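You operate a simulated robot arm through the tools that you are given. There is no shell and no other tool. Be economical: measure what you need, move in short steps, check, and stop when the job is done.

You are at the controls of a simulated robot arm. One attempt, no reset.

TASK
Press the green test button two times.

Only the result counts: the job must be done as asked and must still hold three seconds after the hand-in. Knocking over, shifting, dropping, spilling or breaking anything else fails it.

THE ROBOT
A 6-joint arm with a two-finger parallel gripper on a trunk, on a base that drives. Base frame: it is fixed to the floor where the robot stands at the start and does not move with it; the origin is under the middle of the robot, x ahead of it, y to its left, z up. Readings come in mm, rad, newtons and seconds.
Its first joint turns from -2.897 to 2.897 rad. Places, roughly: green test button [900, -100, 900]. Payload 3.43 kg.
Tool frame: the origin (TCP) lies between the finger pads and is the grasp point; the fingertips stand 34 mm ahead of it; z points along the fingers, y is the line along which they close. The gripper opens to 128 mm. The fingers are 24 mm wide and 12 mm thick; the gripper's body (48 by 130 mm) begins 96 mm behind the TCP.
Orientation is told as [roll, pitch, yaw] about the base's x, y, z axes, in that order, counted from this pose: with the fingers straight down and closing along the base's y, the tool's x points along the base's -x, its y along +y and its z along -z.

THE INTERFACE
- The arm moves only by the tool drive_tool. Its argument "moves" is text: rows parted by semicolons, each of 7 numbers parted by spaces: the opening, from 0 (shut) to 1 (fully open), then the shift along the tool's x, y, z in units of 40 mm (1.0 is 40 mm), then the turn, a rotation vector about the tool's x, y, z in units of 4 degrees (1.0 is 4 degrees). In form: hand dx dy dz rx ry rz; .... A call has 1 to 10 rows; each row shifts and turns the commanded pose from where the row before left it, along the tool's axes as they then stand. A call with a number of a shift or a turn outside -1 to 1 is refused whole. Rows are played at 5 a second. More than 50 mm and 0.15 rad between two rows, or a gripper value outside its range, and nothing of the call is played. Where a pose cannot be reached the arm comes as near as it can. A force on the tool above 40 N (or 10 N above the force at the start of the call, whichever is more), or a blocked arm, ends the call early, and 0.2 s more pass. The fingers move at their own pace (about 153 mm/s each) and stop on an object; they squeeze with about 20 N. The grip force told is the motor's: it shows also when the fingers shut on nothing. Time passes only in rows, and 0.2 s behind the last, so rows that do not move let the fingers close. It gives the time, the measured TCP pose, the force on the tool (base axes), the opening and the grip force at its end, in the units of the frame above (readings bear some noise), with the torque about the TCP (base axes, N m) and any sound that the robot's microphone picked up.
- Cameras (640 x 400 px; columns grow to the right, rows downward): "scene" is now at [170.5, 189.5, 1241.6]; the picture's right is [-0.33, -0.94, 0.00], its down [-0.15, 0.05, -0.99] and it looks along [0.93, -0.33, -0.16] (base axes); focal length 273 px, centre (320, 200). "wrist" rides on the gripper at [76, -11, -160] in the tool frame; the picture's right is [0.15, 0.99, 0.00], its down [-0.88, 0.13, -0.46] and it looks along [-0.45, 0.07, 0.89] (tool axes); focal length 234 px, centre (320, 200). There is no depth. A picture from a camera that has moved, and an enlarged one, comes with that camera's place and axes in the base frame and with its lens.
- snapshot(camera): a new picture of that camera. It takes no simulated time.
- drive_base(legs): drives the robot by 1 to 6 legs, each [ahead, left, turn to the left] in mm, mm and rad, along the robot's own axes; the way and the turn of a leg run together, so that a leg with both is an arc; at most 1500 mm and 3.142 rad a leg. The arm and the cameras ride along, it lands a little off, and it stops where it bumps. It gives what a move gives.
- aim_head(pan, tilt): turns the head with the scene camera to pan (to the left, within 2.496 rad either way) and tilt (down, from -0.506 to 1.204), counted from straight ahead of the robot. It gives what a move gives.
- zoom(camera, box): a new picture of the part [left, top, right, bottom] of that camera's present view, enlarged. It takes no simulated time.
- sign_off(): hands the job in; it is judged then, once.

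Work in short steps. Places have to be worked out from the pictures, the camera data and where the tool is seen: move nearer, look again, correct. Check each grasp and each placing, and mend what went wrong. You have 120 turns and 90 pictures in all, those below and enlarged ones among them. Open the gripper and draw the arm clear of the work before you hand the job in, unless the task says otherwise; then end with one line.

The tools are called after "Request:" as a command line: name --argument value ..., lists and objects as JSON in quotes. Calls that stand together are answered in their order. drive_tool: Moves the arm, as the interface text tells. Its arguments: {"type":"object","properties":{"moves":{"type":"string"}},"required":["moves"]} The other tools are called the same way: drive_base (legs) drives the base; aim_head (pan, tilt) turns the head that bears the scene camera; snapshot (camera) takes a picture; zoom (camera, box) takes an enlarged picture of a part of a camera's view; sign_off () hands the job in.

At the start:

```text
time_s: 0.0
position: [773.9, -145.9, 1061.7]
tcp_rot: [0.0, 0.0, 0.001]
contact_force: [-0.8, -0.2, 0.2]
torque: [0.0, 0.0, -0.03]
gripper_width: 128.1
finger_force: 0.1
robot x, y, heading: [-1.5, -1.2, 0.003]
head pan, tilt: [-0.34, 0.162]
```

scene: 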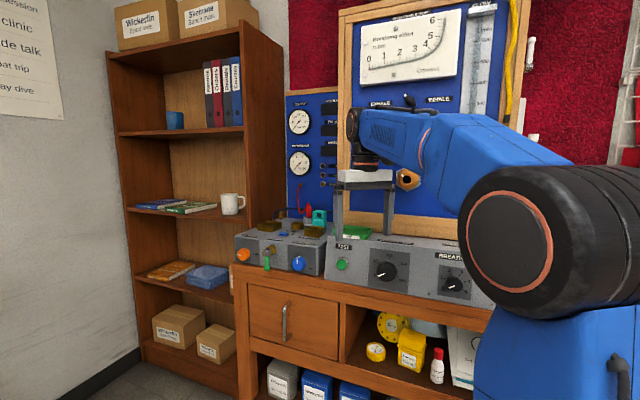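
wrist: 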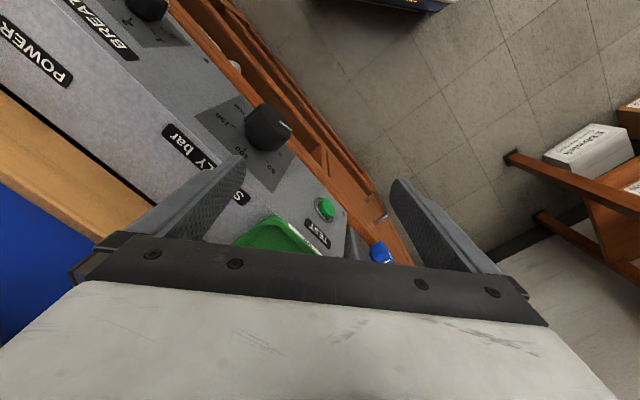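

I see a green button by the TEST label on the grey console; I'll enlarge both views to see its face and surroundings.

Request:
zoom --camera "scene" --box '[220, 180, 500, 320]'

Request:
zoom --camera "wrist" --box '[180, 80, 440, 280]'

```text
2.29 times, centred on (360, 250) of scene
camera zoom: at [170.5, 189.5, 1241.6], right [-0.33, -0.94, 0.0], down [-0.15, 0.05, -0.99], along [0.93, -0.33, -0.16], focal length 623 px, centre (229, 86)
```

zoom: 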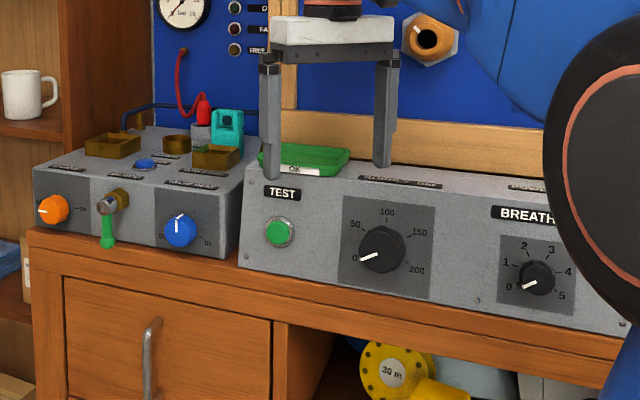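

```text
2.00 times, centred on (310, 180) of wrist
camera zoom: at [698.8, -156.6, 1221.0], right [-0.15, 0.99, 0.0], down [0.88, 0.13, 0.46], along [0.45, 0.07, -0.89], focal length 468 px, centre (340, 240)
```

zoom: 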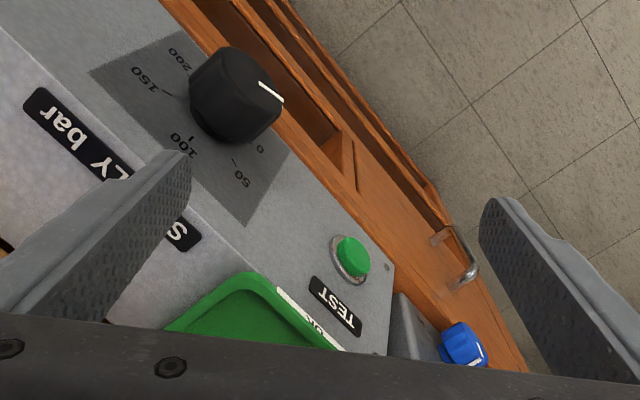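

Triangulating both views puts the button cap near [859, -124, 929], on a face turned toward about (-0.75, +0.66) and leaning back. I'll shut the gripper, move left at this height, and check.

Request:
drive_tool --moves "0 0 1 0 0 0 0; 0 0 1 0 0 0 0; 0 0 0.33 0 0 0 0; 0 0 0 0 0 0 0; 0 0 0 0 0 0 0"

Request:
snapshot --camera "wrist"

Request:
snapshot --camera "scene"

```text
time_s: 1.2
position: [774.6, -54.5, 1060.3]
tcp_rot: [0.001, -0.001, 0.0]
contact_force: [-0.9, -0.2, -0.7]
torque: [0.01, 0.01, -0.01]
gripper_width: 0.0
finger_force: 19.9
robot x, y, heading: [2.8, -1.2, -0.002]
head pan, tilt: [-0.34, 0.162]
```

```text
85 pictures are left
camera wrist: at [699.5, -64.3, 1221.2], right [-0.15, 0.99, 0.0], down [0.88, 0.13, 0.46], along [0.45, 0.07, -0.89], focal length 234 px, centre (320, 200)
```

wrist: 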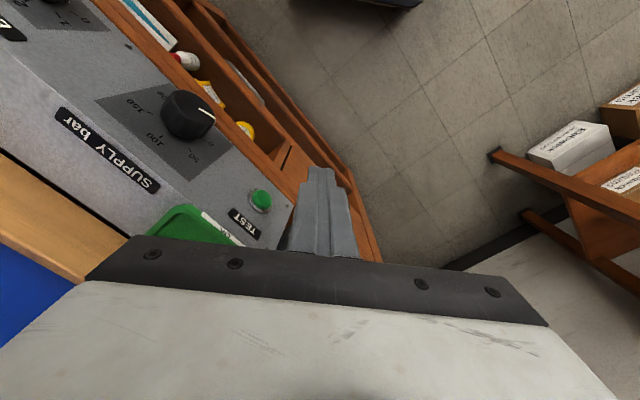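

```text
84 pictures are left
camera scene: at [170.4, 189.5, 1241.6], right [-0.33, -0.94, 0.0], down [-0.15, 0.05, -0.99], along [0.93, -0.33, -0.16], focal length 273 px, centre (320, 200)
```

scene: 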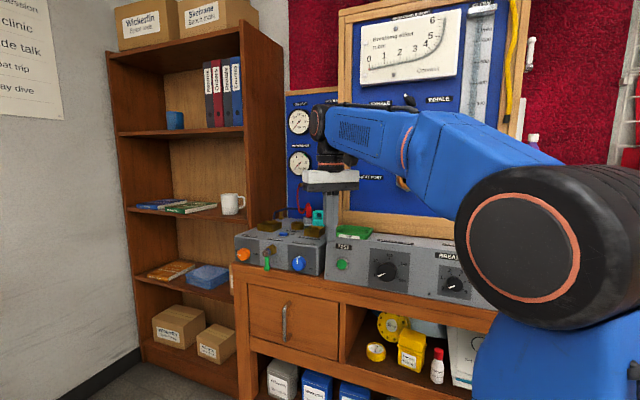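

The new view confirms the button at about [858, -123, 929]. Now I'll tilt the tool toward the face normal, turning about the TCP.

Request:
drive_tool --moves "0 0 0 0 0.88 -1 0; 0 0 0 0 0.88 -1 0; 0 0 0 0 0.88 -1 0; 0 0 0 0 0.88 -1 0; 0 0 0 0 0.88 -1 0; 0 0 0 0 0.88 -1 0; 0 0 0 0 0.88 -1 0; 0 0 0 0 0.88 -1 0; 0 0 0 0 0.88 -1 0; 0 0 0 0 0.88 -1 0"

Request:
snapshot --camera "wrist"

Request:
snapshot --camera "scene"

```text
time_s: 3.4
position: [773.5, -51.5, 1061.3]
tcp_rot: [-0.727, -0.648, 0.253]
contact_force: [-0.6, -0.4, 0.4]
torque: [-0.03, 0.01, 0.04]
gripper_width: 0.0
finger_force: 19.8
robot x, y, heading: [-3.8, 4.3, -0.006]
head pan, tilt: [-0.34, 0.162]
```

```text
83 pictures are left
camera wrist: at [617.9, 8.2, 1117.1], right [0.09, 0.79, -0.61], down [0.43, 0.53, 0.73], along [0.9, -0.33, -0.29], focal length 234 px, centre (320, 200)
```

wrist: 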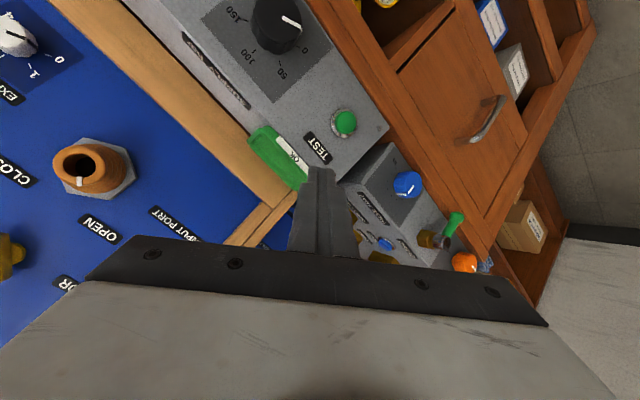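

```text
82 pictures are left
camera scene: at [170.5, 189.5, 1241.6], right [-0.33, -0.94, 0.0], down [-0.15, 0.05, -0.99], along [0.93, -0.33, -0.16], focal length 273 px, centre (320, 200)
```

scene: 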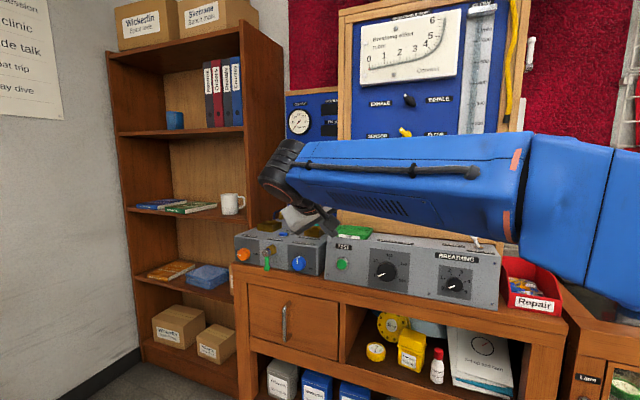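

The button is confirmed again at [858.5, -124, 929], and the face is nearly vertical (about 6-8° lean). I'll tilt 16° more, then come 60% of the way to a stand-off point.

Request:
drive_tool --moves "0 0 0 0 0.88 -1 0; 0 0 0 0 0.88 -1 0; 0 0 0 0 0.88 -1 0; 0 0.369 0.333 0.405 0 0 0; 0 0.369 0.333 0.405 0 0 0; 0 0.369 0.333 0.405 0 0 0; 0 0 0 0 0 0 0"

Request:
snapshot --camera "wrist"

Request:
zoom --camera "scene" --box '[220, 140, 420, 300]'

```text
time_s: 5.0
position: [792.8, -69.4, 989.7]
tcp_rot: [-1.049, -0.778, 0.467]
contact_force: [0.7, -0.6, 0.2]
torque: [0.0, 0.02, 0.0]
gripper_width: 0.0
finger_force: 19.7
robot x, y, heading: [5.0, 0.5, -0.0]
head pan, tilt: [-0.34, 0.162]
```

```text
81 pictures are left
camera wrist: at [629.5, -2.7, 1000.2], right [0.22, 0.66, -0.71], down [0.28, 0.66, 0.7], along [0.93, -0.36, -0.04], focal length 234 px, centre (320, 200)
```

wrist: 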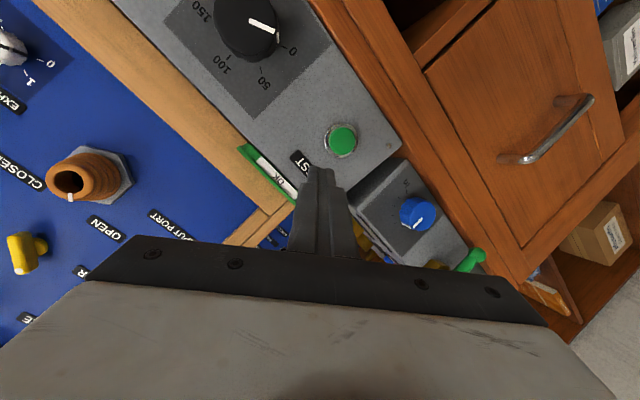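

```text
2.50 times, centred on (320, 220) of scene
camera zoom: at [170.4, 189.5, 1241.6], right [-0.33, -0.94, 0.0], down [-0.15, 0.05, -0.99], along [0.93, -0.33, -0.16], focal length 682 px, centre (320, 150)
```

zoom: 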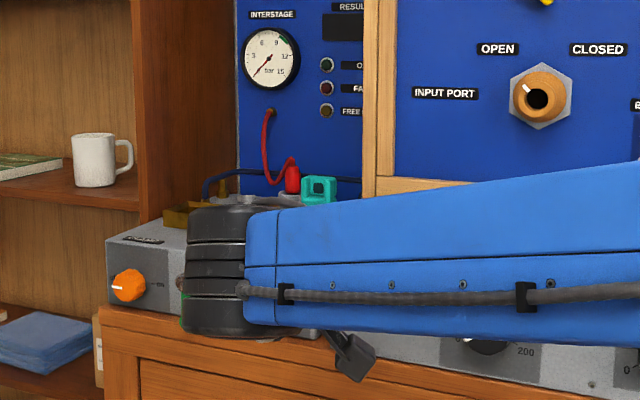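

The button is ahead as expected. I'll check the whole scene for arm clearance to the console before moving closer.

Request:
snapshot --camera "scene"

```text
79 pictures are left
camera scene: at [170.4, 189.5, 1241.6], right [-0.33, -0.94, 0.0], down [-0.15, 0.05, -0.99], along [0.93, -0.33, -0.16], focal length 273 px, centre (320, 200)
```

scene: 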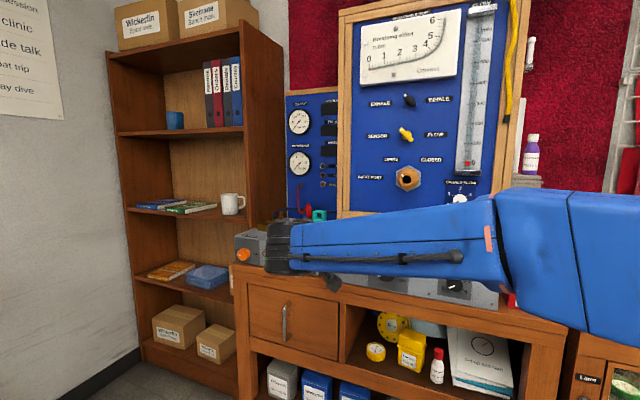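

The forearm is well in front of the console, so it's clear. I'll move on to the stand-off about 40 mm before the button.

Request:
drive_tool --moves "0 0.38 0.37 0.39 0 0 0; 0 0.38 0.37 0.39 0 0 0; 0 0 0 0 0 0 0"

Request:
snapshot --camera "wrist"

```text
time_s: 5.8
position: [804.1, -76.6, 937.9]
tcp_rot: [-1.049, -0.779, 0.467]
contact_force: [-0.7, -0.2, -0.4]
torque: [0.0, 0.02, 0.01]
gripper_width: 0.0
finger_force: 19.9
robot x, y, heading: [1.1, 0.8, -0.003]
head pan, tilt: [-0.34, 0.162]
```

```text
78 pictures are left
camera wrist: at [641.1, -9.6, 948.2], right [0.22, 0.66, -0.71], down [0.28, 0.66, 0.7], along [0.93, -0.36, -0.04], focal length 234 px, centre (320, 200)
```

wrist: 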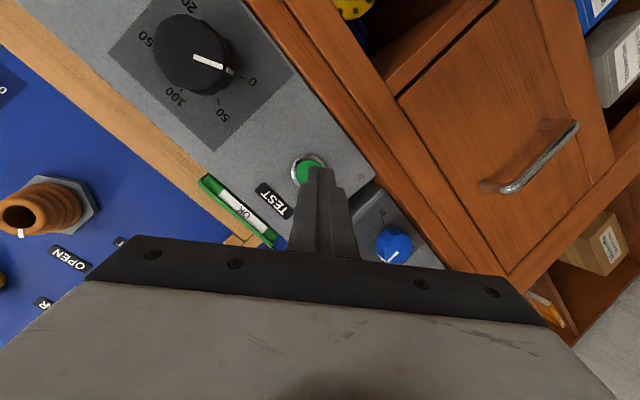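

Aligned: the button's ray meets at [858, -125, 927] ahead of the tips. I'll advance 28 mm along the button axis.

Request:
drive_tool --moves "0 -0.07 -0.06 0.34 0 0 0; 0 -0.07 -0.06 0.34 0 0 0; 0 0 0 0 0 0 0"

Request:
zoom --camera "wrist" --box '[220, 100, 420, 260]'

```text
time_s: 6.6
position: [827.6, -94.2, 934.5]
tcp_rot: [-1.051, -0.778, 0.465]
contact_force: [0.3, 0.7, -0.3]
torque: [0.01, -0.02, 0.02]
gripper_width: 0.0
finger_force: 19.8
robot x, y, heading: [-1.0, -2.4, -0.002]
head pan, tilt: [-0.34, 0.162]
```

```text
2.50 times, centred on (320, 180) of wrist
camera zoom: at [662.9, -27.7, 944.7], right [0.22, 0.66, -0.71], down [0.28, 0.66, 0.7], along [0.93, -0.36, -0.04], focal length 585 px, centre (320, 250)
```

zoom: 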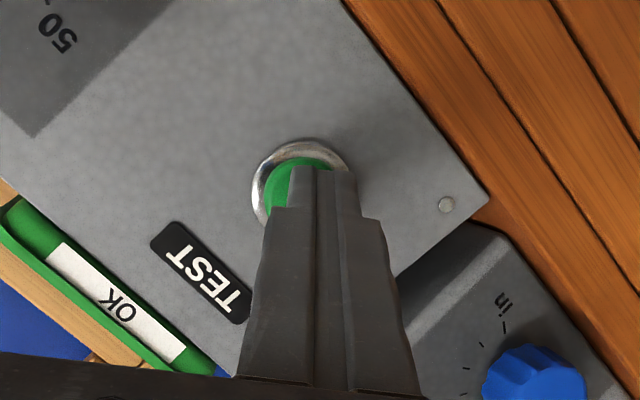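

The tip is over the cap with a few mm of gap and no force yet. I'll press forward in 2 mm steps, watching force and sound.

Request:
drive_tool --moves "0 -0.0134 -0.0118 0.0467 0 0 0; 0 -0.0134 -0.0118 0.0467 0 0 0; 0 -0.0134 -0.0118 0.0467 0 0 0; 0 -0.0134 -0.0118 0.0467 0 0 0"

```text
time_s: 7.6
position: [831.8, -100.2, 934.8]
tcp_rot: [-1.052, -0.778, 0.466]
contact_force: [-2.1, 1.9, -0.7]
torque: [0.05, 0.04, -0.01]
gripper_width: 0.1
finger_force: 19.4
robot x, y, heading: [-1.0, -0.3, -0.001]
head pan, tilt: [-0.34, 0.162]
heard: click
```

A click at about 3 N: that looks like the first press. I'll withdraw about 12 mm to release it and look.

Request:
drive_tool --moves "0 0.04 0.035 -0.14 0 0 0; 0 0.04 0.035 -0.14 0 0 0; 0 0 0 0 0 0 0"

Request:
zoom --camera "wrist" --box '[220, 100, 420, 260]'

```text
time_s: 8.4
position: [822.7, -93.1, 934.5]
tcp_rot: [-1.051, -0.778, 0.467]
contact_force: [-0.2, 0.0, -0.3]
torque: [0.0, -0.02, 0.04]
gripper_width: 0.2
finger_force: 19.7
robot x, y, heading: [-1.1, -0.3, -0.001]
head pan, tilt: [-0.34, 0.162]
```

```text
2.50 times, centred on (320, 180) of wrist
camera zoom: at [659.1, -25.7, 945.0], right [0.22, 0.66, -0.71], down [0.28, 0.66, 0.7], along [0.93, -0.36, -0.04], focal length 585 px, centre (320, 250)
```

zoom: 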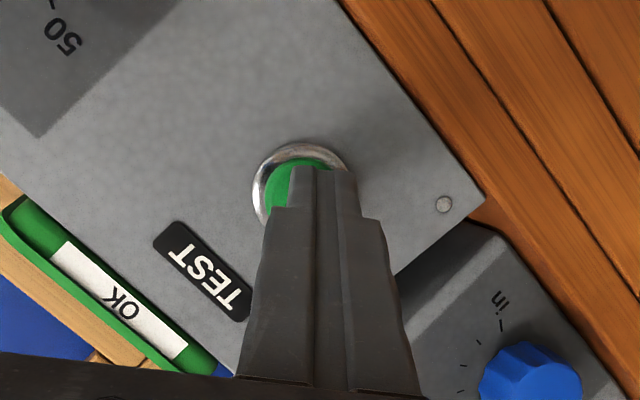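

The tool is free of the button with no force on it. I'll make the second press to the same depth.

Request:
drive_tool --moves "0 -0.0268 -0.0236 0.0934 0 0 0; 0 -0.0268 -0.0236 0.0934 0 0 0; 0 -0.0134 -0.0118 0.0467 0 0 0; 0 -0.0134 -0.0118 0.0467 0 0 0"

```text
time_s: 9.4
position: [831.4, -100.7, 935.1]
tcp_rot: [-1.049, -0.779, 0.465]
contact_force: [-1.6, 2.1, -1.3]
torque: [0.02, 0.01, -0.01]
gripper_width: 0.0
finger_force: 20.2
robot x, y, heading: [-1.1, 1.0, -0.001]
head pan, tilt: [-0.34, 0.162]
heard: click
```

A second click with the same force: two presses made. I'll withdraw well clear and open the gripper once away.

Request:
drive_tool --moves "0 0.04 0.035 -0.14 0 0 0; 0 0.12 0.105 -0.42 0 0 0; 0 0.12 0.105 -0.42 0 0 0; 0 0 0 -1 0 0 0; 0 0 0 -1 0 0 0; 0 0 0 -1 0 0 0; 1 0 0 0 0 0 0; 1 0 0 0 0 0 0; 1 0 0 0 0 0 0"

Request:
snapshot --camera "wrist"

```text
time_s: 11.4
position: [715.8, 0.9, 977.3]
tcp_rot: [-1.05, -0.779, 0.466]
contact_force: [0.4, 0.1, 0.3]
torque: [-0.02, 0.02, 0.02]
gripper_width: 128.2
finger_force: 0.0
robot x, y, heading: [-0.0, 2.4, -0.001]
head pan, tilt: [-0.34, 0.162]
```

```text
75 pictures are left
camera wrist: at [551.8, 68.5, 986.5], right [0.22, 0.66, -0.71], down [0.28, 0.66, 0.7], along [0.93, -0.36, -0.04], focal length 234 px, centre (320, 200)
```

wrist: 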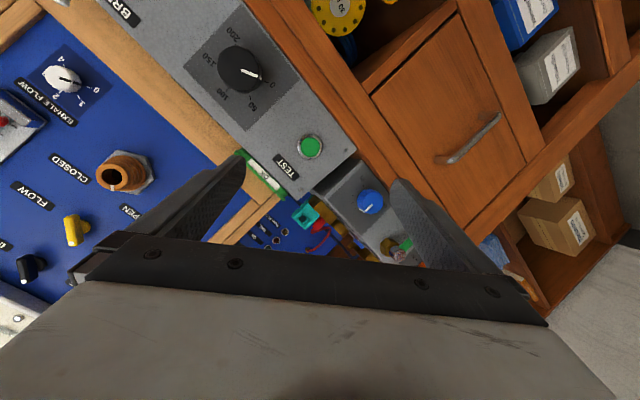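

The arm is clear, the gripper is open and nothing in view looks disturbed. Two separate presses each gave a click, so I'm handing in.

Request:
sign_off

```text
The job is handed in.
```

I pressed the green test button twice. Each press gave a click, and the tool came fully off the button in between; the arm is drawn clear with the gripper open.
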